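You operate a simulated robot arm through the tools that you are given. There is no shell and no other tool. Be economical: measure what you need, move in short steps, check, and stop when the job is done.

The job below is to be done with a simulated two-armed robot. You get a single attempt, and the scene is never put back.

JOB
On the top of the wooden table, fold the rag in half.

It is judged by the outcome, as a careful person would: the job done as asked, and still so three seconds after it is handed in. It fails if anything else is knocked over, pushed out of place, dropped, spilled or broken. Flat cloth is picked up by pressing the open fingertips on it (5 to 10 N) and closing them slowly along it; thin cloth reads only 2 to 8 mm in the jaws.

ROBOT AND FRAMES
Two 7-joint arms with two-finger parallel grippers on one trunk, on a base that drives. Base frame: it is fixed to the floor where the robot stands at the start and does not move with it; the origin is under the middle of the robot, x ahead of it, y to its left, z up; the surface under the hand at the start is at about z = 800. Readings come in mm, rad, newtons and seconds.
The left shoulder is at the start at [60, 143, 901], the right one opposite. With the tool pointing down near the work surface each hand reaches from about 320 to 740 mm from the robot's upright axis, wherever it stands, measured 20 degrees to its own side. Places, roughly: top of the wooden table [600, 100, 800]. Payload 1.57 kg a hand.
The TCP of each hand is the grasp point between the finger pads, 30 mm short of the fingertips. In the tool frame z runs along the fingers and y along their closing line. Largest opening 110 mm; finger width 24, thickness 12; the body of the gripper, 48 by 112 mm, starts 78 mm behind the TCP.
Orientation is that of the tool frame in the base frame, as a unit quaternion [x, y, z, w]. With the fingers straight down and closing along the base's y, the tool's x points along the base's -x, its y along +y and its z along -z.

CONTROLS
- The arms move only by the tool drive_tool. It takes "left_rows", "right_rows" or both (then of equal length, played together; a hand with none holds still); each is a list of rows, each a list of 7 numbers: the shift along the tool's x, y, z in units of 250 mm (1.0 is 250 mm), then the turn, a rotation vector about the tool's x, y, z in units of 180 degrees (1.0 is 180 degrees), then the closure, from 0 (fully open) to 1 (shut). In form: [[x, y, z, wx, wy, wz, grip], ...]. A call has 1 to 12 rows; each row is the pose to reach, as a shift and turn from the pose commanded when the call began, along the tool's axes at that moment. A call with a number of a shift or a turn outside -1 to 1 is refused whole. Each row takes 0.2 s and may step no farther than 50 mm and 0.15 rad from the row before; otherwise, or with a gripper value out of range, the whole call is refused. Where a pose cannot be reached the arm comes as near as it can. A force on the tool above 40 N (or 10 N above the force at the start of the call, whichever is more), or a blocked arm, ends the call early, and 0.2 s more pass. The fingers move at their own pace (about 45 mm/s each) and stop on an object; they squeeze with about 37 N. The grip force told is the motor's: it shows also when the fingers shut on nothing. Time passes only in rows, and 0.2 s behind the last, so rows that repeat a pose let the fingers close. It gives the time, the measured TCP pose, the force on the tool (base axes), the opening and the grip force at its end, in the units of the frame above (readings bear some noise), with the torque about the TCP (base axes, N m) and any sound that the robot's microphone picked up.
- Cameras (640 x 400 px; columns grow to the right, rows downward): "scene" is now at [47.6, -25.2, 1513.9]; the picture's right is [-0.32, -0.95, 0.00], its down [-0.70, 0.24, -0.68] and it looks along [0.64, -0.22, -0.74] (base axes); focal length 268 px, centre (320, 200). "left" rides on the left gripper at [70, -16, -141] in its tool frame; the picture's right is [0.23, 0.97, 0.00], its down [-0.86, 0.20, -0.48] and it looks along [-0.47, 0.11, 0.88] (tool axes); focal length 222 px, centre (320, 200). "right" rides on the right gripper at [70, 16, -141] in its tool frame; the picture's right is [-0.23, 0.97, 0.00], its down [-0.86, -0.20, -0.48] and it looks along [-0.47, -0.11, 0.88] (tool axes); focal length 222 px, centre (320, 200).
- get_image(camera): a new picture of that camera. No time passes.
- slide_trunk(by): slides the trunk up (or, below 0, down) by that many mm; the arms and the scene camera ride with it, the base frame stays. It gives what a move gives, with no picture.
- base_move(legs): drives the robot by 1 to 6 legs, each [ahead, left, turn to the left] in mm, mm and rad, along the robot's own axes; the way and the turn of a leg run together, so that a leg with both is an arc; at most 1500 mm and 3.142 rad a leg. The arms and the cameras ride along, it lands a little off, and it stops where it bumps. It gives what a move gives.
- pan_tilt(pan, tilt): turns the head with the scene camera to pan (to the left, within 1.501 rad either way) and tilt (down, from -0.506 to 1.204), counted from straight ahead of the robot. It gives what a move gives.
- point_at(camera, pixels): there is no depth. For up to 12 entries [column, row, z] of the newest picture of that camera ("zoom" is the newest enlarged one), the place [x, y] in the base frame at which the ray of that pixel passes the height z, good to about 2 mm. No time passes.
- enlarge(camera, box): a new picture of the part [left, top, right, bottom] of that camera's present view, enlarged. No time passes.
- job_done(): hands the job in; it is judged then, once.

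Go step by step. Measure first, check grasps and placings, and put right what went wrong. The budget is 80 turns and 58 pictures, counting those below and the enlarged ones. Unless the task says otherwise, let go and move clear before handing in, and close with one line.

The tools are called after "Request:" as name(argument=value, ...) on one line, values as JSON. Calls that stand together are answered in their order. drive_tool: Moves the arms, as the interface text tells. Its arguments: {"type":"object","properties":{"left_rows":{"type":"array"},"right_rows":{"type":"array"}},"required":[]} The other tools are called the same way: slide_trunk (by) slides the trunk up or down; base_move (legs) drives the base; pan_tilt (pan, tilt) turns the head that bears the scene camera; get_image (camera) takes a picture; point_at (camera, pixels) gives the place at which the rays of pixels pass given heights; enlarge (camera, box) takes an enlarged picture of a part of a camera's view; job_done () hands the job in.

At the start:

```text
time_s: 0.0
left_ee_pos: [506.1, 152.7, 1003.4]
left_tool_rot: [0.001, 1.0, 0.0, 0.0]
left_force: [0.9, 0.9, -0.7]
left_ft_torque: [-0.02, 0.01, 0.01]
left_gripper_width: 109.9
left_grasp_force: 0.1
right_ee_pos: [447.8, -286.3, 1018.5]
right_tool_rot: [-0.001, 1.0, 0.0, 0.0]
right_force: [-0.4, 0.6, -0.1]
right_ft_torque: [0.02, 0.0, 0.02]
right_gripper_width: 110.0
right_grasp_force: 0.1
trunk travel left (down, up): [-500.0, 90.0]
robot x, y, heading: [-0.6, -0.7, -0.003]
head pan, tilt: [-0.328, 0.827]
```

scene: 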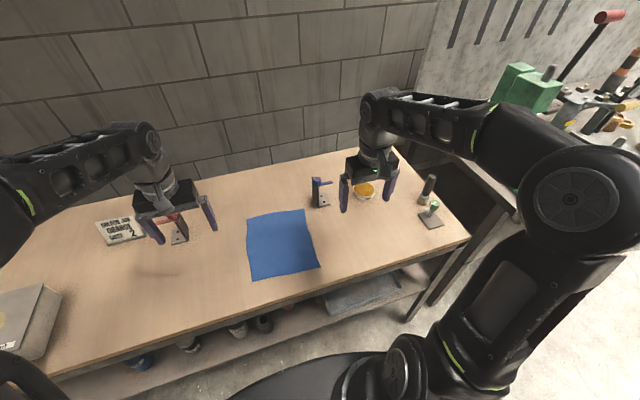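
right: 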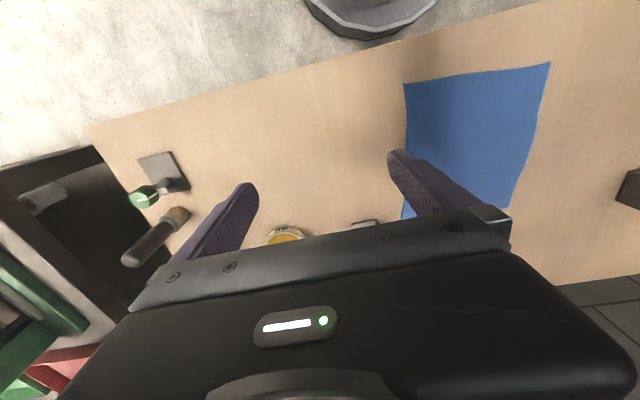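
left: 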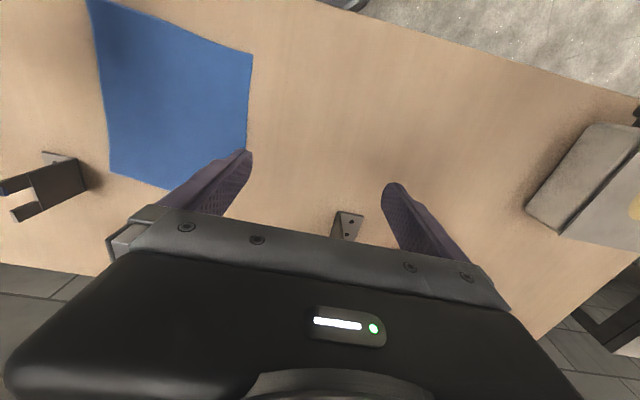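

The scene picture shows a blue rag with corners near (247,216), (304,210), (319,267), (252,281). I measure these on the table plane and enlarge the view.

Request:
enlarge(camera="scene", box=[220, 160, 380, 300])

Request:
point_at(camera="scene", pixels=[[247, 216, 800], [304, 210, 800], [319, 267, 800], [252, 281, 800], [248, 248, 800], [322, 205, 800], [180, 243, 800], [360, 197, 800], [400, 290, 800], [200, 330, 800]])

```text
2.86 times, centred on (300, 230) of scene
```

zoom: 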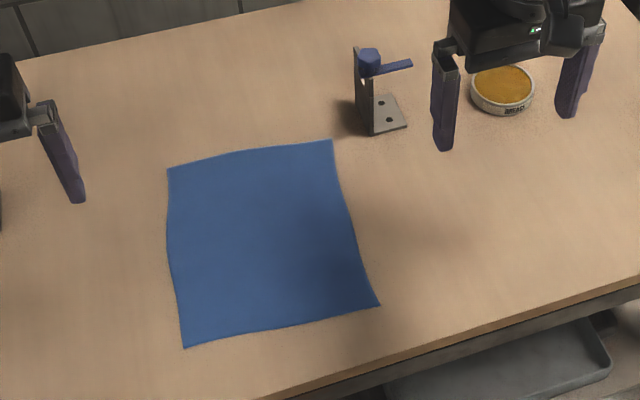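

```text
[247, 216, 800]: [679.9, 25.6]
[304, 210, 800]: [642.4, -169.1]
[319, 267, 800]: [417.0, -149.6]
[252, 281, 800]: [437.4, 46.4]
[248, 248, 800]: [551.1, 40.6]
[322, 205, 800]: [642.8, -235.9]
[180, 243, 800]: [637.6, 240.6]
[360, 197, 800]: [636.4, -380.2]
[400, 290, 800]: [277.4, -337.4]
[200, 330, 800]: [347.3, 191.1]
```

The zoom gives cleaner corners at (183,347), (380,305), (332,140) and (167,169). I'll measure those, the side edges and the table's front edge.

Request:
point_at(camera="zoom", pixels=[[183, 347, 800], [380, 305, 800], [332, 140, 800], [167, 169, 800], [178, 305, 800], [362, 265, 800], [280, 326, 800], [250, 150, 800], [300, 390, 800], [500, 328, 800], [375, 130, 800]])

```text
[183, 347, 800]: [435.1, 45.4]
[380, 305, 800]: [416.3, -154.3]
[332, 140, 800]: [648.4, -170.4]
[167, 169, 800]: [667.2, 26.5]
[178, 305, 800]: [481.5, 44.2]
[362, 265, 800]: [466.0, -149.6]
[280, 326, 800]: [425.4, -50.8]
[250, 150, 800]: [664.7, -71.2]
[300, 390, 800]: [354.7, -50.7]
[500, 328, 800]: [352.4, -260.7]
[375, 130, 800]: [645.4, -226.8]
```

Near corners are at (435,45) and (416,-154), far corners at (667,26) and (648,-170). I'll bring both hands above the near corners, slightly inset, with the fingers partly closed.

Request:
drive_tool(left_rows=[[0.037, -0.09, 0.095, 0, 0, 0, 0.5], [0.075, -0.18, 0.19, 0, 0, 0, 0.76], [0.112, -0.27, 0.286, 0, 0, 0, 0.76], [0.149, -0.36, 0.382, 0, 0, 0, 0.76], [0.187, -0.449, 0.477, 0, 0, 0, 0.76], [0.224, -0.539, 0.573, 0, 0, 0, 0.76], [0.224, -0.539, 0.573, 0, 0, 0, 0.76]], right_rows=[[0.009, 0.106, 0.106, 0, 0, 0, 0.5], [0.018, 0.212, 0.211, 0, 0, 0, 0.76], [0.027, 0.318, 0.317, 0, 0, 0, 0.76], [0.037, 0.425, 0.423, 0, 0, 0, 0.76], [0.046, 0.531, 0.528, 0, 0, 0, 0.76], [0.055, 0.637, 0.634, 0, 0, 0, 0.76], [0.055, 0.637, 0.634, 0, 0, 0, 0.76]])

Request:
get_image(camera="left")

Request:
get_image(camera="right")

```text
time_s: 1.6
left_ee_pos: [450.4, 17.2, 861.0]
left_tool_rot: [0.0, 1.0, 0.0, -0.001]
left_force: [0.3, -0.1, -0.2]
left_ft_torque: [-0.02, 0.0, 0.0]
left_gripper_width: 26.4
left_grasp_force: 0.0
right_ee_pos: [434.1, -124.1, 859.2]
right_tool_rot: [0.0, 1.0, 0.0, 0.0]
right_force: [-0.4, -0.6, -0.6]
right_ft_torque: [0.0, -0.01, 0.03]
right_gripper_width: 26.4
right_grasp_force: 0.0
trunk travel left (down, up): [-500.0, 90.0]
robot x, y, heading: [-0.3, -2.7, -0.003]
head pan, tilt: [-0.328, 0.827]
```

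```text
53 pictures are left
```

left: 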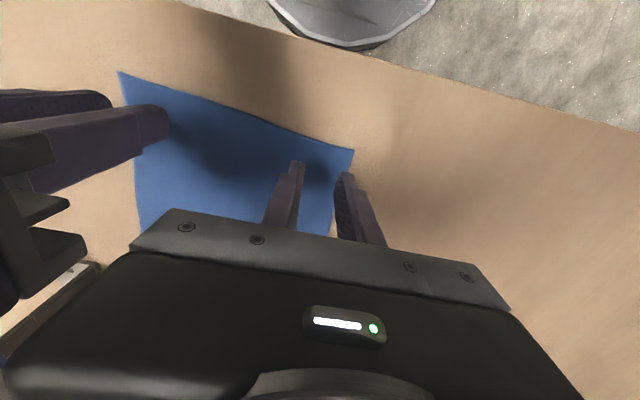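

```text
52 pictures are left
```

right: 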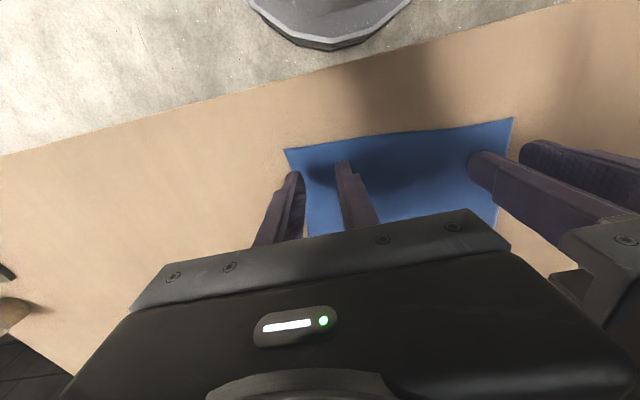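

Both hands hover over the near corners: the left corner is at (353,150) in the left view and the right at (285,150) in the right view. I'll measure the corners more exactly from here.

Request:
point_at(camera="left", pixels=[[353, 150, 800], [331, 235, 800], [118, 71, 800], [298, 162, 830]])

Request:
point_at(camera="right", pixels=[[285, 150, 800], [308, 225, 800], [513, 117, 800], [345, 162, 830]])

```text
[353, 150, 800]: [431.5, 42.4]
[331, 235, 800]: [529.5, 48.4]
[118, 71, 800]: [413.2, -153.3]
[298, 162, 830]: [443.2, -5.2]
```

```text
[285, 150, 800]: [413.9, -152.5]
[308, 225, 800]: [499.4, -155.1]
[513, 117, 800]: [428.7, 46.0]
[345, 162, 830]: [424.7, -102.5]
```

Corners are (432,44) and (414,-153), so both finger pairs lie inside the cloth. I'll descend to just above contact.

Request:
drive_tool(left_rows=[[0, 0, 0.05, 0, 0, 0, 0.76], [0, 0, 0.09, 0, 0, 0, 0.76], [0, 0, 0.11, 0, 0, 0, 0.76], [0, 0, 0.12, 0, 0, 0, 0.76]], right_rows=[[0, 0, 0.05, 0, 0, 0, 0.76], [0, 0, 0.09, 0, 0, 0, 0.76], [0, 0, 0.11, 0, 0, 0, 0.76], [0, 0, 0.12, 0, 0, 0, 0.76]])

```text
time_s: 2.6
left_ee_pos: [451.2, 18.1, 832.5]
left_tool_rot: [0.0, 1.0, 0.0, 0.001]
left_force: [1.2, 2.1, 11.8]
left_ft_torque: [0.07, 0.01, -0.04]
left_gripper_width: 26.5
left_grasp_force: 0.1
right_ee_pos: [433.7, -124.9, 832.3]
right_tool_rot: [0.0, 1.0, 0.0, 0.003]
right_force: [-0.7, -3.5, 21.9]
right_ft_torque: [-0.11, 0.13, 0.03]
right_gripper_width: 26.4
right_grasp_force: 0.1
trunk travel left (down, up): [-500.0, 90.0]
robot x, y, heading: [-1.2, -1.1, -0.0]
head pan, tilt: [-0.328, 0.827]
```

Both tips touch at about z = 832, with the left at 12 N and the right at 22 N. I'll ease up a little to get 5–10 N.

Request:
drive_tool(left_rows=[[0, 0, -0.003, 0, 0, 0, 0.76], [0, 0, -0.003, 0, 0, 0, 0.76]], right_rows=[[0, 0, -0.006, 0, 0, 0, 0.76], [0, 0, -0.006, 0, 0, 0, 0.76]])

```text
time_s: 3.2
left_ee_pos: [449.9, 17.9, 831.3]
left_tool_rot: [0.0, 1.0, -0.001, 0.001]
left_force: [2.4, 1.8, 14.7]
left_ft_torque: [0.05, -0.04, -0.04]
left_gripper_width: 26.3
left_grasp_force: 0.0
right_ee_pos: [433.0, -126.6, 830.7]
right_tool_rot: [0.0, 1.0, 0.001, 0.001]
right_force: [2.4, 0.7, 11.6]
right_ft_torque: [0.0, -0.01, 0.0]
right_gripper_width: 26.3
right_grasp_force: 0.1
trunk travel left (down, up): [-500.0, 90.0]
robot x, y, heading: [0.9, 3.7, -0.004]
head pan, tilt: [-0.328, 0.827]
```

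Left is at 15 N and right at 12 N, so I'll ease both slightly more and then close slowly.

Request:
drive_tool(left_rows=[[0, 0, -0.005, 0, 0, 0, 0.76], [0, 0, -0.005, 0, 0, 0, 0.76]], right_rows=[[0, 0, -0.003, 0, 0, 0, 0.76], [0, 0, -0.003, 0, 0, 0, 0.76]])

```text
time_s: 3.8
left_ee_pos: [448.7, 19.2, 831.6]
left_tool_rot: [0.0, 1.0, 0.0, 0.0]
left_force: [1.8, 1.3, 10.6]
left_ft_torque: [0.05, -0.03, 0.0]
left_gripper_width: 26.4
left_grasp_force: 0.2
right_ee_pos: [433.0, -125.7, 832.0]
right_tool_rot: [0.0, 1.0, 0.0, 0.0]
right_force: [0.3, 1.9, 4.6]
right_ft_torque: [0.07, -0.04, -0.02]
right_gripper_width: 26.5
right_grasp_force: 0.1
trunk travel left (down, up): [-500.0, 90.0]
robot x, y, heading: [2.8, -0.2, -0.003]
head pan, tilt: [-0.328, 0.827]
```

Left is at 10.6 N and right at 4.6 N, which is close to the wanted range. I'll close slowly with the right a touch deeper.

Request:
drive_tool(left_rows=[[0, 0, 0, 0, 0, 0, 0.78], [0, 0, -0.001, 0, 0, 0, 0.81], [0, 0, -0.001, 0, 0, 0, 0.84], [0, 0, -0.001, 0, 0, 0, 0.87], [0, 0, -0.001, 0, 0, 0, 0.9], [0, 0, -0.001, 0, 0, 0, 0.93], [0, 0, -0.001, 0, 0, 0, 0.96], [0, 0, -0.001, 0, 0, 0, 1], [0, 0, -0.001, 0, 0, 0, 1], [0, 0, -0.001, 0, 0, 0, 1]], right_rows=[[0, 0, 0.002, 0, 0, 0, 0.78], [0, 0, 0.002, 0, 0, 0, 0.81], [0, 0, 0.002, 0, 0, 0, 0.84], [0, 0, 0.002, 0, 0, 0, 0.87], [0, 0, 0.002, 0, 0, 0, 0.9], [0, 0, 0.002, 0, 0, 0, 0.93], [0, 0, 0.002, 0, 0, 0, 0.96], [0, 0, 0.002, 0, 0, 0, 1], [0, 0, 0.002, 0, 0, 0, 1], [0, 0, 0.002, 0, 0, 0, 1]])

Request:
get_image(camera="left")

Request:
get_image(camera="right")

```text
time_s: 6.0
left_ee_pos: [449.1, 18.1, 832.0]
left_tool_rot: [0.0, 1.0, 0.001, 0.0]
left_force: [-1.0, -0.3, 3.8]
left_ft_torque: [0.02, -0.01, 0.0]
left_gripper_width: 0.0
left_grasp_force: 21.4
right_ee_pos: [433.6, -126.2, 832.0]
right_tool_rot: [-0.001, 1.0, 0.0, 0.0]
right_force: [0.1, -1.7, 8.8]
right_ft_torque: [-0.03, 0.0, -0.03]
right_gripper_width: 0.0
right_grasp_force: 20.7
trunk travel left (down, up): [-500.0, 90.0]
robot x, y, heading: [-5.3, -1.1, 0.006]
head pan, tilt: [-0.328, 0.827]
```

```text
51 pictures are left
```

left: 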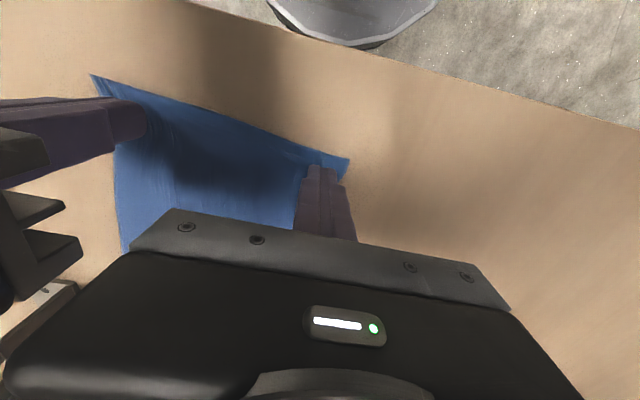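

```text
50 pictures are left
```

right: 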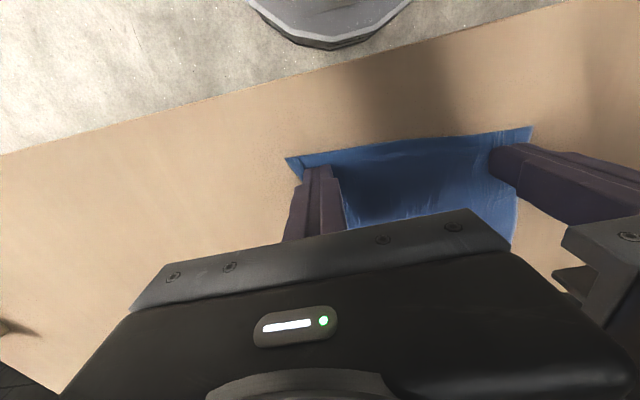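

Both jaws read 0.0 mm, so they shut on nothing. I'll raise both 15 mm, reopen wider at 0.67 a little further in, and look.

Request:
drive_tool(left_rows=[[0, 0, -0.06, 0, 0, 0, 1], [0, -0.012, -0.06, 0, 0, 0, 0.67], [0, -0.012, -0.06, 0, 0, 0, 0.67], [0, -0.012, -0.06, 0, 0, 0, 0.67]], right_rows=[[0, 0, -0.06, 0, 0, 0, 1], [0, 0.012, -0.06, 0, 0, 0, 0.67], [0, 0.012, -0.06, 0, 0, 0, 0.67], [0, 0.012, -0.06, 0, 0, 0, 0.67]])

Request:
get_image(camera="left")

Request:
get_image(camera="right")

```text
time_s: 7.0
left_ee_pos: [449.3, 14.9, 847.0]
left_tool_rot: [0.001, 1.0, 0.0, 0.0]
left_force: [0.5, -0.4, -0.7]
left_ft_torque: [-0.01, 0.0, 0.0]
left_gripper_width: 36.6
left_grasp_force: 0.1
right_ee_pos: [433.1, -123.4, 846.2]
right_tool_rot: [0.0, 1.0, 0.0, 0.0]
right_force: [-0.5, -0.3, 0.0]
right_ft_torque: [0.02, -0.04, 0.0]
right_gripper_width: 36.4
right_grasp_force: 0.0
trunk travel left (down, up): [-500.0, 90.0]
robot x, y, heading: [-1.0, 1.3, -0.001]
head pan, tilt: [-0.328, 0.827]
```

```text
49 pictures are left
```

left: 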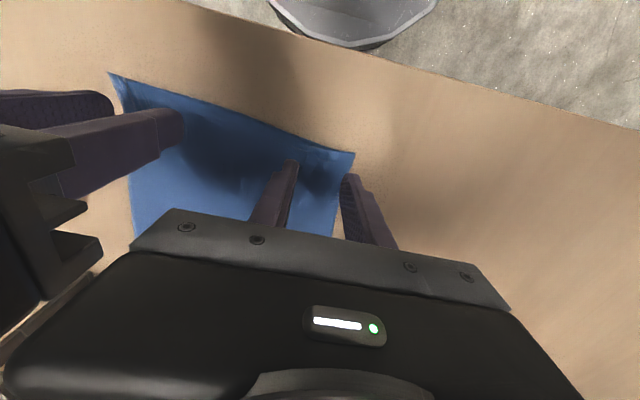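

```text
48 pictures are left
```

right: 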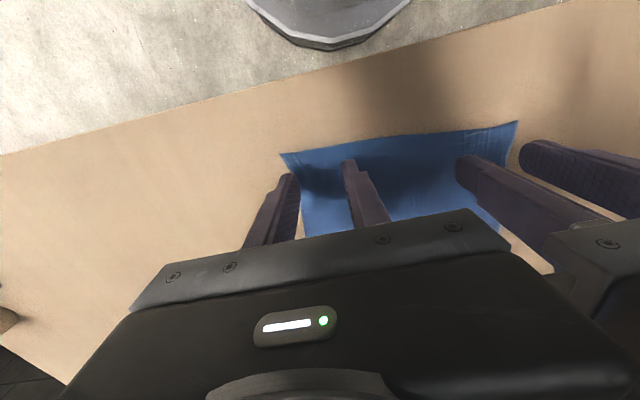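

The cloth is undisturbed and still flat. I'll press down again with the wider opening, a few mm further inward.

Request:
drive_tool(left_rows=[[0, -0.01, 0.03, 0, 0, 0, 0.67], [0, -0.01, 0.055, 0, 0, 0, 0.67], [0, -0.01, 0.062, 0, 0, 0, 0.67], [0, -0.01, 0.062, 0, 0, 0, 0.67]], right_rows=[[0, 0.01, 0.03, 0, 0, 0, 0.67], [0, 0.01, 0.055, 0, 0, 0, 0.67], [0, 0.01, 0.061, 0, 0, 0, 0.67], [0, 0.01, 0.061, 0, 0, 0, 0.67]])

```text
time_s: 8.0
left_ee_pos: [449.2, 11.3, 831.8]
left_tool_rot: [0.0, 1.0, 0.0, 0.0]
left_force: [1.1, -0.4, 0.0]
left_ft_torque: [0.0, -0.03, -0.01]
left_gripper_width: 36.1
left_grasp_force: 0.1
right_ee_pos: [435.1, -120.6, 830.9]
right_tool_rot: [0.001, 1.0, 0.001, 0.001]
right_force: [-0.2, -1.7, 10.9]
right_ft_torque: [-0.1, 0.01, 0.03]
right_gripper_width: 36.5
right_grasp_force: 0.1
trunk travel left (down, up): [-500.0, 90.0]
robot x, y, heading: [-0.6, -0.9, -0.002]
head pan, tilt: [-0.328, 0.827]
```

The right presses with 11 N but the left with none. I'll lower the left by about 1 mm.

Request:
drive_tool(left_rows=[[0, 0, 0.004, 0, 0, 0, 0.67], [0, 0, 0.004, 0, 0, 0, 0.67]])

```text
time_s: 8.6
left_ee_pos: [450.7, 13.1, 830.4]
left_tool_rot: [0.0, 1.0, 0.001, 0.001]
left_force: [-0.3, -0.7, 4.3]
left_ft_torque: [0.02, 0.09, 0.01]
left_gripper_width: 36.7
left_grasp_force: 0.1
right_ee_pos: [433.2, -119.5, 831.6]
right_tool_rot: [-0.001, 1.0, 0.0, 0.001]
right_force: [2.1, -0.6, 13.3]
right_ft_torque: [-0.12, -0.04, 0.04]
right_gripper_width: 36.4
right_grasp_force: 0.0
trunk travel left (down, up): [-500.0, 90.0]
robot x, y, heading: [-0.8, 0.4, 0.001]
head pan, tilt: [-0.328, 0.827]
```

Left is at 4.3 N and right at 13 N. I'll trim both toward 8–10 N and close slowly, stopping at 0.91 to check.

Request:
drive_tool(left_rows=[[0, 0, 0.003, 0, 0, 0, 0.67], [0, 0, 0.003, 0, 0, 0, 0.69], [0, 0, 0.003, 0, 0, 0, 0.71], [0, 0, 0.003, 0, 0, 0, 0.73], [0, 0, 0.003, 0, 0, 0, 0.75], [0, 0, 0.003, 0, 0, 0, 0.77], [0, 0, 0.003, 0, 0, 0, 0.79], [0, 0, 0.003, 0, 0, 0, 0.81], [0, 0, 0.003, 0, 0, 0, 0.83], [0, 0, 0.003, 0, 0, 0, 0.86], [0, 0, 0.003, 0, 0, 0, 0.88], [0, 0, 0.003, 0, 0, 0, 0.9]], right_rows=[[0, 0, -0.001, 0, 0, 0, 0.67], [0, 0, -0.001, 0, 0, 0, 0.69], [0, 0, -0.001, 0, 0, 0, 0.71], [0, 0, -0.001, 0, 0, 0, 0.73], [0, 0, -0.001, 0, 0, 0, 0.75], [0, 0, -0.001, 0, 0, 0, 0.77], [0, 0, -0.001, 0, 0, 0, 0.79], [0, 0, -0.001, 0, 0, 0, 0.81], [0, 0, -0.001, 0, 0, 0, 0.83], [0, 0, -0.001, 0, 0, 0, 0.86], [0, 0, -0.001, 0, 0, 0, 0.88], [0, 0, -0.001, 0, 0, 0, 0.9]])

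Request:
enlarge(camera="left", box=[100, 50, 420, 250])

Request:
enlarge(camera="right", box=[240, 90, 560, 290])

```text
time_s: 11.2
left_ee_pos: [450.3, 12.0, 831.3]
left_tool_rot: [0.0, 1.0, 0.0, 0.0]
left_force: [-0.1, -2.1, 20.4]
left_ft_torque: [-0.12, 0.11, 0.03]
left_gripper_width: 11.6
left_grasp_force: 0.2
right_ee_pos: [432.0, -120.3, 831.5]
right_tool_rot: [0.0, 1.0, 0.0, 0.001]
right_force: [-0.1, 0.8, 6.3]
right_ft_torque: [0.01, -0.01, 0.03]
right_gripper_width: 10.8
right_grasp_force: 0.1
trunk travel left (down, up): [-500.0, 90.0]
robot x, y, heading: [2.9, -2.7, 0.002]
head pan, tilt: [-0.328, 0.827]
```

```text
2.00 times, centred on (260, 150) of left
```

zoom: 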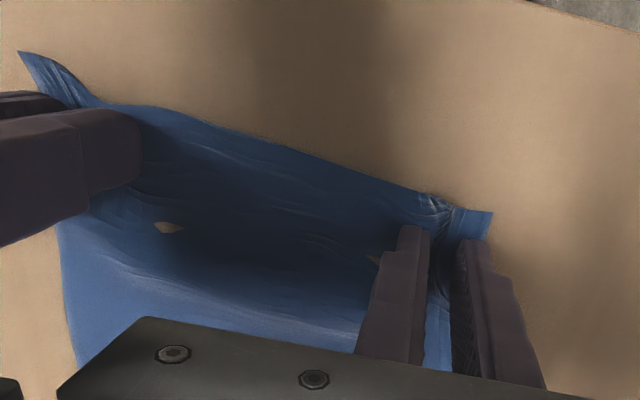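

```text
2.00 times, centred on (400, 190) of right
```

zoom: 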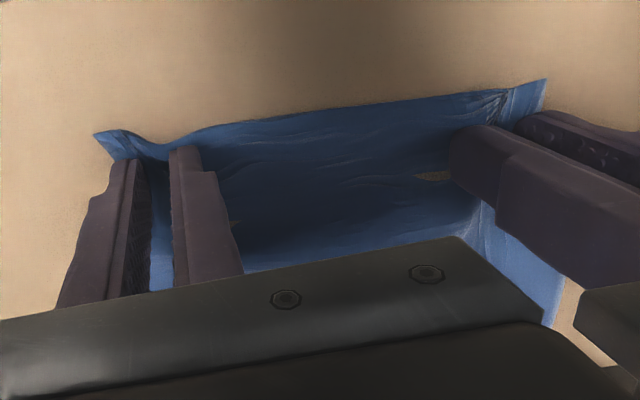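

Cloth is gathering between both finger pairs, at zoom (440,205) on the left and (150,155) on the right. I'll finish closing slowly, easing the left.

Request:
drive_tool(left_rows=[[0, 0, -0.002, 0, 0, 0, 0.91], [0, 0, -0.003, 0, 0, 0, 0.92], [0, 0, -0.003, 0, 0, 0, 0.94], [0, 0, -0.003, 0, 0, 0, 0.96], [0, 0, -0.003, 0, 0, 0, 0.98], [0, 0, -0.003, 0, 0, 0, 1], [0, 0, -0.003, 0, 0, 0, 1], [0, 0, -0.003, 0, 0, 0, 1]], right_rows=[[0, 0, 0.001, 0, 0, 0, 0.91], [0, 0, 0.001, 0, 0, 0, 0.92], [0, 0, 0.001, 0, 0, 0, 0.94], [0, 0, 0.001, 0, 0, 0, 0.96], [0, 0, 0.001, 0, 0, 0, 0.98], [0, 0, 0.001, 0, 0, 0, 1], [0, 0, 0.001, 0, 0, 0, 1], [0, 0, 0.001, 0, 0, 0, 1]])

Request:
enlarge(camera="left", box=[100, 50, 420, 250])

```text
time_s: 13.0
left_ee_pos: [449.8, 13.6, 831.9]
left_tool_rot: [-0.001, 1.0, 0.0, 0.0]
left_force: [-2.9, -1.2, 12.6]
left_ft_torque: [-0.07, 0.14, 0.05]
left_gripper_width: 2.7
left_grasp_force: 23.8
right_ee_pos: [433.2, -120.2, 831.3]
right_tool_rot: [0.0, 1.0, 0.0, 0.001]
right_force: [-0.2, 1.3, 6.5]
right_ft_torque: [0.04, 0.03, 0.01]
right_gripper_width: 0.0
right_grasp_force: 21.2
trunk travel left (down, up): [-500.0, 90.0]
robot x, y, heading: [2.4, -1.6, 0.001]
head pan, tilt: [-0.328, 0.827]
```

```text
2.00 times, centred on (260, 150) of left
```

zoom: 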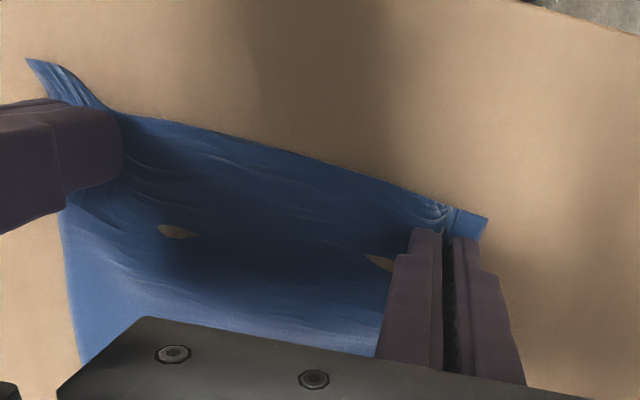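

The left jaw holds cloth at 2.7 mm, but the right reads 0.0. I'll keep the left still, reopen the right to 0.67 and press it a bit harder.

Request:
drive_tool(right_rows=[[0, 0, -0.04, 0, 0, 0, 1], [0, 0, -0.04, 0, 0, 0, 0.67], [0, 0, -0.04, 0, 0, 0, 0.67], [0, 0, -0.04, 0, 0, 0, 0.67], [0, 0, -0.015, 0, 0, 0, 0.67], [0, 0, 0.001, 0, 0, 0, 0.67], [0, 0, 0.003, 0, 0, 0, 0.67], [0, 0, 0.003, 0, 0, 0, 0.67]])

Request:
enlarge(camera="right", box=[240, 90, 560, 290])

```text
time_s: 14.8
left_ee_pos: [450.7, 13.9, 831.4]
left_tool_rot: [0.0, 1.0, 0.0, 0.0]
left_force: [-2.1, -0.8, 9.4]
left_ft_torque: [0.0, 0.09, -0.02]
left_gripper_width: 2.6
left_grasp_force: 23.8
right_ee_pos: [433.7, -121.2, 830.9]
right_tool_rot: [0.0, 1.0, 0.0, 0.001]
right_force: [-2.3, -0.6, 8.2]
right_ft_torque: [0.18, 0.11, 0.03]
right_gripper_width: 36.4
right_grasp_force: 0.3
trunk travel left (down, up): [-500.0, 90.0]
robot x, y, heading: [-1.4, 1.0, 0.004]
head pan, tilt: [-0.328, 0.827]
```

```text
2.00 times, centred on (400, 190) of right
```

zoom: 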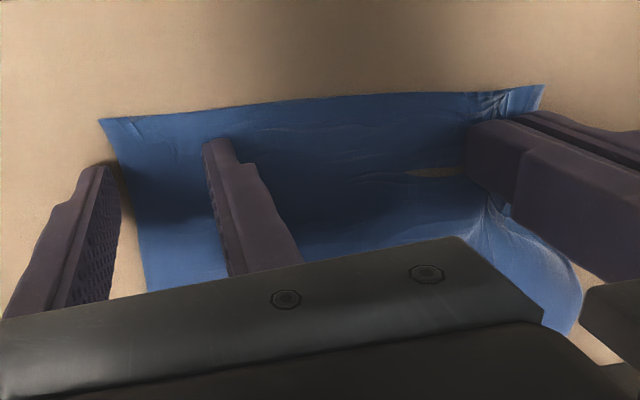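

The right's outer finger, at zoom (100,170), sits just off the cloth edge. I'll lift, move 9 mm inward, set the opening to about 30 mm and press again.

Request:
drive_tool(right_rows=[[0, 0, -0.04, 0, 0, 0, 0.67], [0.0, 0.036, -0.04, 0, 0, 0, 0.727], [0, 0.036, -0.04, 0, 0, 0, 0.727], [0, 0.036, -0.015, 0, 0, 0, 0.727], [0, 0.036, 0.0, 0, 0, 0, 0.727], [0, 0.036, 0.002, 0, 0, 0, 0.727], [0, 0.036, 0.002, 0, 0, 0, 0.727]])

Request:
enlarge(camera="right", box=[240, 90, 560, 290])

```text
time_s: 16.4
left_ee_pos: [448.9, 13.3, 831.6]
left_tool_rot: [0.0, 1.0, 0.001, 0.002]
left_force: [-0.5, 0.2, 7.3]
left_ft_torque: [0.03, 0.03, 0.06]
left_gripper_width: 2.2
left_grasp_force: 23.1
right_ee_pos: [433.0, -110.5, 830.6]
right_tool_rot: [0.0, 1.0, 0.0, 0.001]
right_force: [-1.4, -2.4, 13.1]
right_ft_torque: [-0.01, 0.09, 0.0]
right_gripper_width: 30.0
right_grasp_force: 0.0
trunk travel left (down, up): [-500.0, 90.0]
robot x, y, heading: [-1.8, 0.4, 0.001]
head pan, tilt: [-0.328, 0.827]
```

```text
2.00 times, centred on (400, 190) of right
```

zoom: 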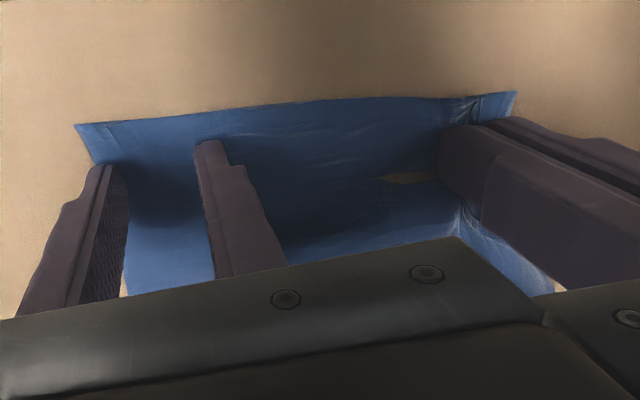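

The outer finger is now on the cloth with 13 N. I'll close slowly.

Request:
drive_tool(right_rows=[[0, 0, 0, 0, 0, 0, 0.745], [0, 0, 0, 0, 0, 0, 0.765], [0, 0, 0, 0, 0, 0, 0.785], [0, 0, 0, 0, 0, 0, 0.805], [0, 0, 0, 0, 0, 0, 0.825], [0, 0, 0, 0, 0, 0, 0.845], [0, 0, 0, 0, 0, 0, 0.865], [0, 0, 0, 0, 0, 0, 0.885], [0, 0, 0, 0, 0, 0, 0.905], [0, 0, 0, 0, 0, 0, 0.925], [0, 0, 0, 0, 0, 0, 0.945], [0, 0, 0, 0, 0, 0, 0.965]])

Request:
drive_tool(right_rows=[[0, 0, 0, 0, 0, 0, 0.985], [0, 0, 0, 0, 0, 0, 1], [0, 0, 0, 0, 0, 0, 1], [0, 0, 0, 0, 0, 0, 1]])

Request:
enlarge(camera="right", box=[240, 90, 560, 290])

```text
time_s: 19.0
left_ee_pos: [449.5, 12.9, 832.4]
left_tool_rot: [0.0, 1.0, 0.0, 0.001]
left_force: [-0.4, -0.9, 3.5]
left_ft_torque: [-0.05, 0.02, 0.01]
left_gripper_width: 2.6
left_grasp_force: 23.6
right_ee_pos: [432.9, -111.1, 831.0]
right_tool_rot: [0.0, 1.0, 0.0, 0.0]
right_force: [1.2, 1.7, 26.6]
right_ft_torque: [0.06, 0.04, 0.0]
right_gripper_width: 5.4
right_grasp_force: 0.9
trunk travel left (down, up): [-500.0, 90.0]
robot x, y, heading: [1.0, -0.5, -0.001]
head pan, tilt: [-0.328, 0.827]
```

```text
time_s: 20.0
left_ee_pos: [449.8, 12.7, 832.1]
left_tool_rot: [0.0, 1.0, 0.0, 0.0]
left_force: [-0.4, -1.3, 3.2]
left_ft_torque: [-0.05, 0.02, 0.0]
left_gripper_width: 2.6
left_grasp_force: 24.1
right_ee_pos: [434.6, -110.5, 831.7]
right_tool_rot: [0.001, 1.0, 0.001, 0.0]
right_force: [0.7, 4.6, 28.8]
right_ft_torque: [0.17, 0.07, 0.02]
right_gripper_width: 2.2
right_grasp_force: 23.5
trunk travel left (down, up): [-500.0, 90.0]
robot x, y, heading: [0.6, -1.1, -0.0]
head pan, tilt: [-0.328, 0.827]
```

```text
2.00 times, centred on (400, 190) of right
```

zoom: 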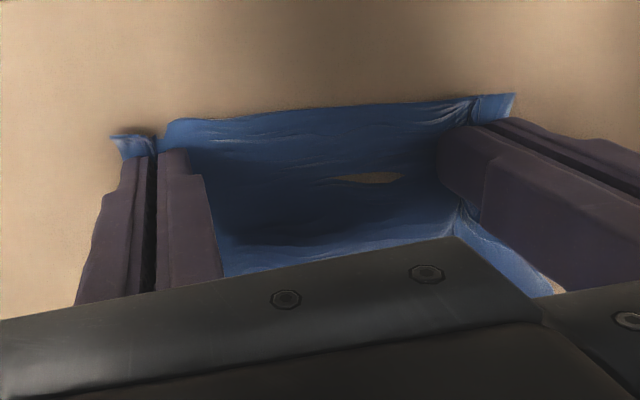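

Both jaws now hold cloth (2.6 and 2.2 mm), but about 30 mm in from the edge, which would leave a turned-under hem. I'll release by spreading in place, lift, and regrasp right at the edge.

Request:
drive_tool(left_rows=[[0, 0, 0, 0, 0, 0, 0.9], [0, 0, 0, 0, 0, 0, 0.8], [0, 0, 0, 0, 0, 0, 0.7], [0, 0, 0, 0, 0, 0, 0.7], [0, 0, -0.06, 0, 0, 0, 0.7], [0, 0.0, -0.12, 0, 0, 0, 0.7]], right_rows=[[0, 0, -0.003, 0, 0, 0, 0.9], [0, 0, -0.003, 0, 0, 0, 0.8], [0, 0, -0.003, 0, 0, 0, 0.7], [0, 0, -0.003, 0, 0, 0, 0.7], [0, 0, -0.06, 0, 0, 0, 0.7], [0, -0.02, -0.12, 0, 0, 0, 0.7]])

Request:
get_image(camera="left")

Request:
get_image(camera="right")

```text
time_s: 21.4
left_ee_pos: [450.9, 11.1, 860.3]
left_tool_rot: [0.0, 1.0, -0.001, 0.0]
left_force: [0.1, 0.1, -0.3]
left_ft_torque: [0.0, 0.01, 0.0]
left_gripper_width: 32.9
left_grasp_force: 0.1
right_ee_pos: [432.9, -117.4, 859.9]
right_tool_rot: [0.0, 1.0, 0.0, 0.001]
right_force: [0.6, -0.5, 0.7]
right_ft_torque: [0.0, -0.01, -0.02]
right_gripper_width: 33.2
right_grasp_force: 0.0
trunk travel left (down, up): [-500.0, 90.0]
robot x, y, heading: [-0.8, -4.0, 0.001]
head pan, tilt: [-0.328, 0.827]
```

```text
41 pictures are left
```

left: 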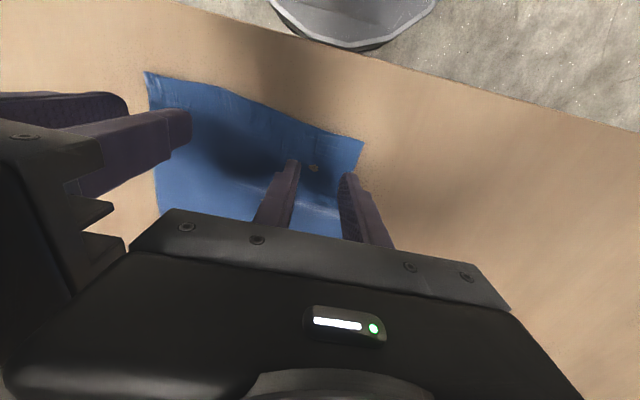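

```text
40 pictures are left
```

right: 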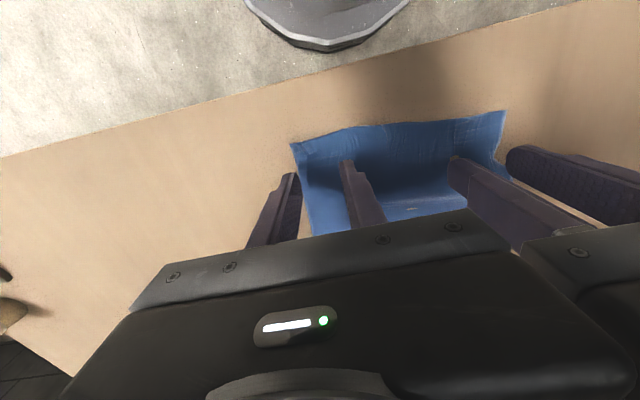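

The cloth relaxed, and the near edge runs from (362,142) in the left view to (291,143) in the right view. I'll remeasure both corners.

Request:
point_at(camera="left", pixels=[[362, 142, 800], [345, 195, 800], [240, 98, 800], [146, 71, 800]])

Request:
point_at(camera="right", pixels=[[291, 143, 800], [309, 220, 800], [354, 129, 800], [503, 110, 800]])

```text
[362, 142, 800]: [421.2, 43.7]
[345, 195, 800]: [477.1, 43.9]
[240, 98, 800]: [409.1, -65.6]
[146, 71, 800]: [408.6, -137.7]
```

```text
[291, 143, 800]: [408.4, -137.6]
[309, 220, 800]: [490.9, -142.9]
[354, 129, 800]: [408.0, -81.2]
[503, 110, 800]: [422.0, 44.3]
```

The near edge now runs from (421,44) to (408,-138), narrower, so closing along y would make the hands collide. I'll yaw each gripper 90°, cameras outward, to close along x at the very edge, and move to the corners.

Request:
drive_tool(left_rows=[[0.0, 0.03, 0, 0, 0, 0.045, 0.67], [0.0, 0.06, 0, 0, 0, 0.09, 0.67], [0.02, 0.068, 0, 0, 0, 0.135, 0.67], [0.02, 0.068, 0, 0, 0, 0.18, 0.67], [0.02, 0.068, 0, 0, 0, 0.225, 0.67], [0.02, 0.068, 0, 0, 0, 0.27, 0.67], [0.02, 0.068, 0, 0, 0, 0.315, 0.67], [0.02, 0.068, 0, 0, 0, 0.36, 0.67], [0.02, 0.068, 0, 0, 0, 0.405, 0.67], [0.02, 0.068, 0, 0, 0, 0.45, 0.67], [0.02, 0.068, 0, 0, 0, 0.495, 0.67], [0.02, 0.068, 0, 0, 0, 0.5, 0.67]], right_rows=[[0, -0.018, 0, 0, 0, -0.045, 0.67], [0, -0.018, 0, 0, 0, -0.09, 0.67], [0, -0.018, 0, 0, 0, -0.135, 0.67], [0, -0.018, 0, 0, 0, -0.18, 0.67], [0, -0.018, 0, 0, 0, -0.225, 0.67], [0, -0.018, 0, 0, 0, -0.27, 0.67], [0, -0.018, 0, 0, 0, -0.315, 0.67], [0, -0.018, 0, 0, 0, -0.36, 0.67], [0, -0.018, 0, 0, 0, -0.405, 0.67], [0, -0.018, 0, 0, 0, -0.45, 0.67], [0, -0.018, 0, 0, 0, -0.495, 0.67], [0, -0.018, 0, 0, 0, -0.5, 0.67]])

Request:
get_image(camera="left")

Request:
get_image(camera="right")

Request:
get_image(camera="scene")

```text
time_s: 24.0
left_ee_pos: [445.8, 29.5, 861.1]
left_tool_rot: [0.708, 0.706, -0.001, -0.001]
left_force: [1.1, 0.4, -0.8]
left_ft_torque: [0.02, -0.03, 0.01]
left_gripper_width: 36.1
left_grasp_force: 0.1
right_ee_pos: [433.2, -120.0, 859.4]
right_tool_rot: [-0.707, 0.707, -0.001, 0.0]
right_force: [-0.4, 0.3, 0.7]
right_ft_torque: [-0.01, 0.0, 0.01]
right_gripper_width: 36.1
right_grasp_force: 0.1
trunk travel left (down, up): [-500.0, 90.0]
robot x, y, heading: [2.2, 0.9, -0.001]
head pan, tilt: [-0.328, 0.827]
```

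```text
39 pictures are left
```

left: 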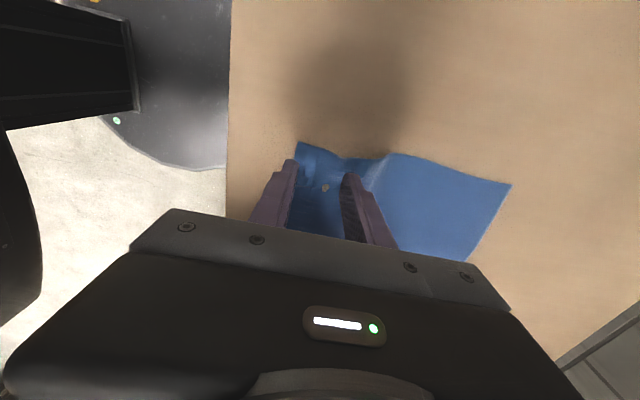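

```text
38 pictures are left
```

right: 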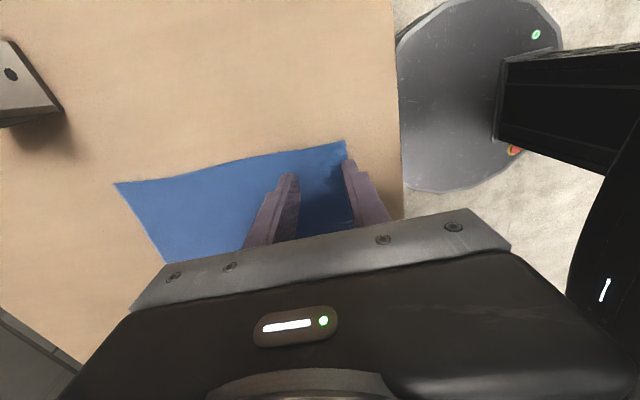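

```text
37 pictures are left
```

scene: 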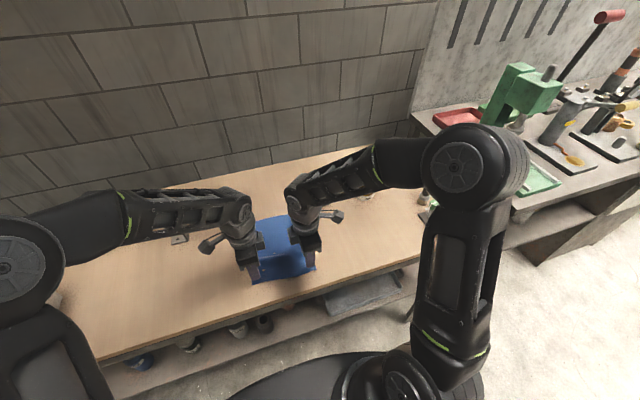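

The hands are rotated and each straddles its corner, left at (297,142) and right at (345,142). I'll measure the near and far corners from here.

Request:
point_at(camera="left", pixels=[[297, 142, 800], [512, 185, 800], [294, 160, 800], [340, 157, 800], [385, 157, 800]])

Request:
point_at(camera="right", pixels=[[345, 141, 800], [115, 183, 800], [350, 160, 800]])

```text
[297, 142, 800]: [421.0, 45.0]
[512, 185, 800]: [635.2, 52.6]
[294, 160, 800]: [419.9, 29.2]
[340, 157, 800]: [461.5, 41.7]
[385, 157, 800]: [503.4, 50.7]
```

```text
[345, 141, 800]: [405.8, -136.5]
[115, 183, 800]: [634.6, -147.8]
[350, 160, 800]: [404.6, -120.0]
```

Near corners are (421,45) and (406,-137), far corners (635,53) and (635,-148). The fingers overlap the edge well, so I'll press down.

Request:
drive_tool(left_rows=[[0, 0, 0.05, 0, 0, 0, 0.67], [0, 0, 0.09, 0, 0, 0, 0.67], [0, 0, 0.11, 0, 0, 0, 0.67], [0, 0, 0.117, 0, 0, 0, 0.67], [0, 0, 0.117, 0, 0, 0, 0.67]], right_rows=[[0, 0, 0.05, 0, 0, 0, 0.67], [0, 0, 0.09, 0, 0, 0, 0.67], [0, 0, 0.11, 0, 0, 0, 0.67], [0, 0, 0.117, 0, 0, 0, 0.67], [0, 0, 0.117, 0, 0, 0, 0.67]])

```text
time_s: 25.2
left_ee_pos: [444.7, 29.2, 831.6]
left_tool_rot: [0.707, 0.707, 0.0, 0.001]
left_force: [0.7, 0.9, 3.9]
left_ft_torque: [0.03, -0.01, 0.0]
left_gripper_width: 36.4
left_grasp_force: 0.1
right_ee_pos: [432.6, -122.2, 832.7]
right_tool_rot: [0.707, -0.707, 0.0, -0.001]
right_force: [0.8, 0.3, 0.9]
right_ft_torque: [0.02, 0.01, -0.03]
right_gripper_width: 36.2
right_grasp_force: 0.0
trunk travel left (down, up): [-500.0, 90.0]
robot x, y, heading: [2.7, 1.1, 0.0]
head pan, tilt: [-0.328, 0.827]
```

Light contact so far, with left at 4 N and right at 1 N. I'll press about 1 mm more on each.

Request:
drive_tool(left_rows=[[0, 0, 0.005, 0, 0, 0, 0.67], [0, 0, 0.005, 0, 0, 0, 0.67]], right_rows=[[0, 0, 0.007, 0, 0, 0, 0.67], [0, 0, 0.007, 0, 0, 0, 0.67]])

```text
time_s: 25.8
left_ee_pos: [445.4, 28.5, 832.1]
left_tool_rot: [0.707, 0.707, 0.001, 0.001]
left_force: [0.8, 0.1, 6.1]
left_ft_torque: [0.07, 0.02, -0.05]
left_gripper_width: 36.3
left_grasp_force: 0.0
right_ee_pos: [433.7, -122.1, 831.6]
right_tool_rot: [-0.707, 0.707, -0.001, 0.001]
right_force: [0.6, -3.9, 24.3]
right_ft_torque: [-0.19, 0.27, 0.01]
right_gripper_width: 36.2
right_grasp_force: 0.1
trunk travel left (down, up): [-500.0, 90.0]
robot x, y, heading: [-0.3, -2.1, 0.003]
head pan, tilt: [-0.328, 0.827]
```

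Left is at 6 N and right at 24 N. I'll trim both and close slowly.

Request:
drive_tool(left_rows=[[0, 0, 0.003, 0, 0, 0, 0.67], [0, 0, 0.003, 0, 0, 0, 0.69], [0, 0, 0.003, 0, 0, 0, 0.71], [0, 0, 0.003, 0, 0, 0, 0.73], [0, 0, 0.003, 0, 0, 0, 0.75], [0, 0, 0.003, 0, 0, 0, 0.77], [0, 0, 0.003, 0, 0, 0, 0.79], [0, 0, 0.003, 0, 0, 0, 0.81], [0, 0, 0.003, 0, 0, 0, 0.83], [0, 0, 0.003, 0, 0, 0, 0.85], [0, 0, 0.003, 0, 0, 0, 0.87], [0, 0, 0.003, 0, 0, 0, 0.89]], right_rows=[[0, 0, -0.003, 0, 0, 0, 0.67], [0, 0, -0.003, 0, 0, 0, 0.69], [0, 0, -0.003, 0, 0, 0, 0.71], [0, 0, -0.003, 0, 0, 0, 0.73], [0, 0, -0.003, 0, 0, 0, 0.75], [0, 0, -0.003, 0, 0, 0, 0.77], [0, 0, -0.003, 0, 0, 0, 0.79], [0, 0, -0.003, 0, 0, 0, 0.81], [0, 0, -0.003, 0, 0, 0, 0.83], [0, 0, -0.003, 0, 0, 0, 0.85], [0, 0, -0.003, 0, 0, 0, 0.87], [0, 0, -0.003, 0, 0, 0, 0.89]])

Request:
drive_tool(left_rows=[[0, 0, 0, 0, 0, 0, 0.91], [0, 0, 0, 0, 0, 0, 0.93], [0, 0, 0, 0, 0, 0, 0.95], [0, 0, 0, 0, 0, 0, 0.97], [0, 0, 0, 0, 0, 0, 0.99], [0, 0, 0, 0, 0, 0, 1], [0, 0, 0, 0, 0, 0, 1], [0, 0, 0, 0, 0, 0, 1]], right_rows=[[0, 0, 0, 0, 0, 0, 0.91], [0, 0, 0, 0, 0, 0, 0.93], [0, 0, 0, 0, 0, 0, 0.95], [0, 0, 0, 0, 0, 0, 0.97], [0, 0, 0, 0, 0, 0, 0.99], [0, 0, 0, 0, 0, 0, 1], [0, 0, 0, 0, 0, 0, 1], [0, 0, 0, 0, 0, 0, 1]])

Request:
enlarge(camera="left", box=[220, 80, 540, 280])

Request:
enlarge(camera="right", box=[100, 80, 420, 280])

```text
time_s: 28.4
left_ee_pos: [444.1, 28.6, 830.8]
left_tool_rot: [0.707, 0.707, 0.0, 0.002]
left_force: [-1.4, -0.4, 34.5]
left_ft_torque: [0.08, 0.12, -0.01]
left_gripper_width: 9.5
left_grasp_force: 0.0
right_ee_pos: [432.6, -120.6, 831.7]
right_tool_rot: [-0.707, 0.707, -0.002, 0.001]
right_force: [0.1, 0.6, 12.0]
right_ft_torque: [-0.03, 0.01, 0.02]
right_gripper_width: 11.8
right_grasp_force: 0.0
trunk travel left (down, up): [-500.0, 90.0]
robot x, y, heading: [-1.1, -1.2, -0.002]
head pan, tilt: [-0.328, 0.827]
```

```text
time_s: 30.2
left_ee_pos: [443.5, 29.8, 832.5]
left_tool_rot: [0.707, 0.707, 0.002, 0.001]
left_force: [-3.8, 0.6, 41.0]
left_ft_torque: [0.09, 0.14, -0.01]
left_gripper_width: 2.7
left_grasp_force: 24.0
right_ee_pos: [431.4, -121.4, 831.6]
right_tool_rot: [-0.706, 0.708, -0.001, 0.001]
right_force: [1.3, -0.7, 7.2]
right_ft_torque: [-0.02, -0.08, -0.02]
right_gripper_width: 2.4
right_grasp_force: 23.5
trunk travel left (down, up): [-500.0, 90.0]
robot x, y, heading: [-2.4, -6.9, 0.001]
head pan, tilt: [-0.328, 0.827]
```

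```text
2.00 times, centred on (380, 180) of left
```

zoom: 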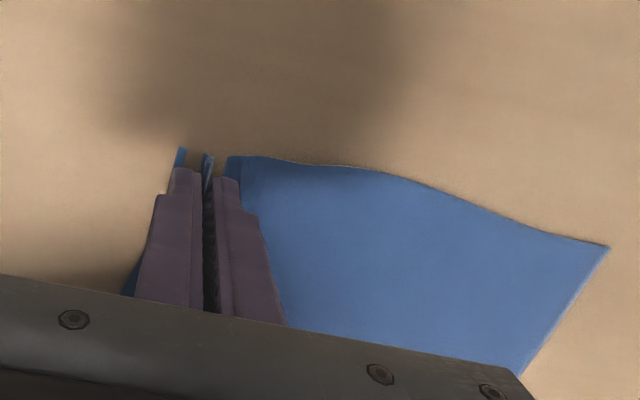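

```text
2.00 times, centred on (260, 180) of right
```

zoom: 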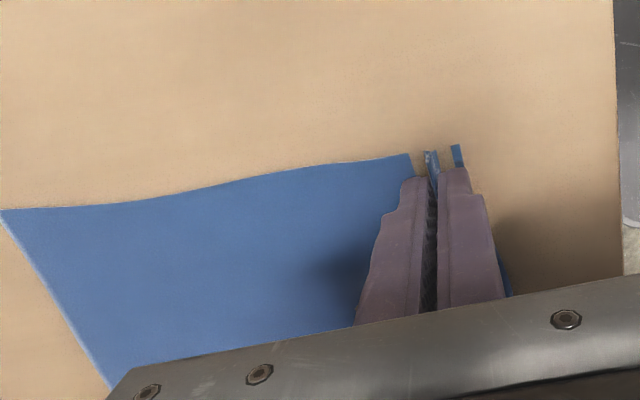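

Both jaws hold a small ridge at the near corners (2.7 and 2.4 mm). I'll carry the edge up and forward along the first half of an arc, spreading the hands slightly.

Request:
drive_tool(left_rows=[[0, 0.004, -0.059, 0, 0, 0, 1], [0, 0.017, -0.117, 0, 0, 0, 1], [0.002, 0.037, -0.173, 0, 0, 0, 1], [0.004, 0.066, -0.223, 0, 0, 0, 1], [0.006, 0.101, -0.269, 0, 0, 0, 1], [0.008, 0.143, -0.307, 0, 0, 0, 1], [0.01, 0.189, -0.339, 0, 0, 0, 1], [0.012, 0.239, -0.361, 0, 0, 0, 1], [0.014, 0.293, -0.375, 0, 0, 0, 1], [0.014, 0.347, -0.38, 0, 0, 0, 1]], right_rows=[[0, -0.005, -0.059, 0, 0, 0, 1], [0, -0.019, -0.117, 0, 0, 0, 1], [0.004, -0.042, -0.173, 0, 0, 0, 1], [0.008, -0.074, -0.223, 0, 0, 0, 1], [0.012, -0.114, -0.269, 0, 0, 0, 1], [0.016, -0.162, -0.307, 0, 0, 0, 1], [0.018, -0.214, -0.339, 0, 0, 0, 1], [0.02, -0.27, -0.361, 0, 0, 0, 1], [0.022, -0.331, -0.375, 0, 0, 0, 1], [0.022, -0.392, -0.38, 0, 0, 0, 1]])

Request:
get_image(camera="left")

Request:
get_image(camera="right")

Request:
enlarge(camera="scene", box=[200, 160, 400, 300])

```text
time_s: 32.4
left_ee_pos: [532.7, 32.3, 924.4]
left_tool_rot: [0.707, 0.707, 0.0, -0.001]
left_force: [-0.1, -1.3, -0.2]
left_ft_torque: [-0.04, -0.04, 0.01]
left_gripper_width: 2.7
left_grasp_force: 23.9
right_ee_pos: [532.4, -126.3, 924.2]
right_tool_rot: [-0.707, 0.707, 0.0, 0.0]
right_force: [-0.2, 1.3, 0.5]
right_ft_torque: [0.06, 0.0, 0.01]
right_gripper_width: 2.8
right_grasp_force: 24.2
trunk travel left (down, up): [-500.0, 90.0]
robot x, y, heading: [0.1, -0.4, 0.003]
head pan, tilt: [-0.328, 0.827]
```

```text
34 pictures are left
```

left: 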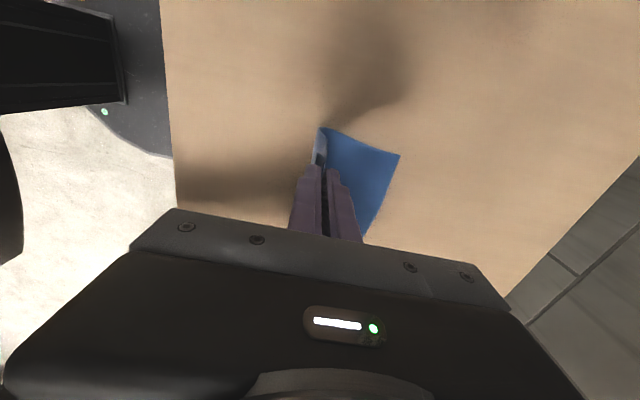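

```text
33 pictures are left
```

right: 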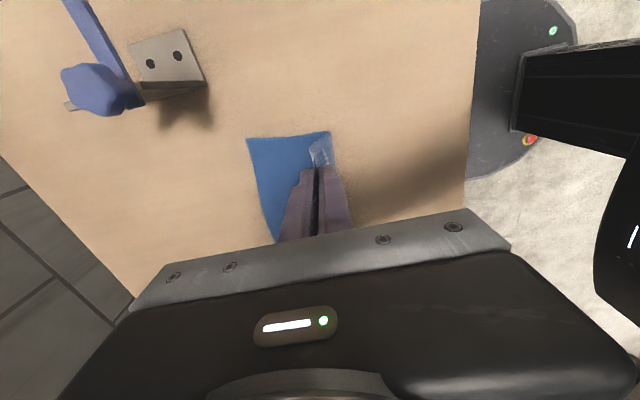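

```text
2.86 times, centred on (300, 230) of scene
```

zoom: 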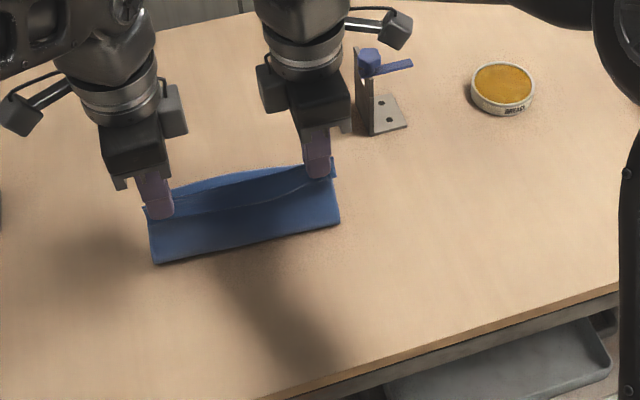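

The edge is lifted and hanging nicely, with the fold line forming at zoom (153,264)–(340,225). I'll check the far corners and fold line before finishing the arc.

Request:
point_at(camera="left", pixels=[[400, 155, 800]])

Request:
point_at(camera="right", pixels=[[247, 137, 800], [200, 80, 800]])

Request:
point_at(camera="zoom", pixels=[[153, 264, 800], [340, 225, 800], [370, 60, 850]])

```text
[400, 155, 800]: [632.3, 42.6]
```

```text
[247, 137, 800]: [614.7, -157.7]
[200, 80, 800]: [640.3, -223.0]
```

```text
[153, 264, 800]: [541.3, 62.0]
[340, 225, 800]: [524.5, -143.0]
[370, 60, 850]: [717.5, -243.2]
```

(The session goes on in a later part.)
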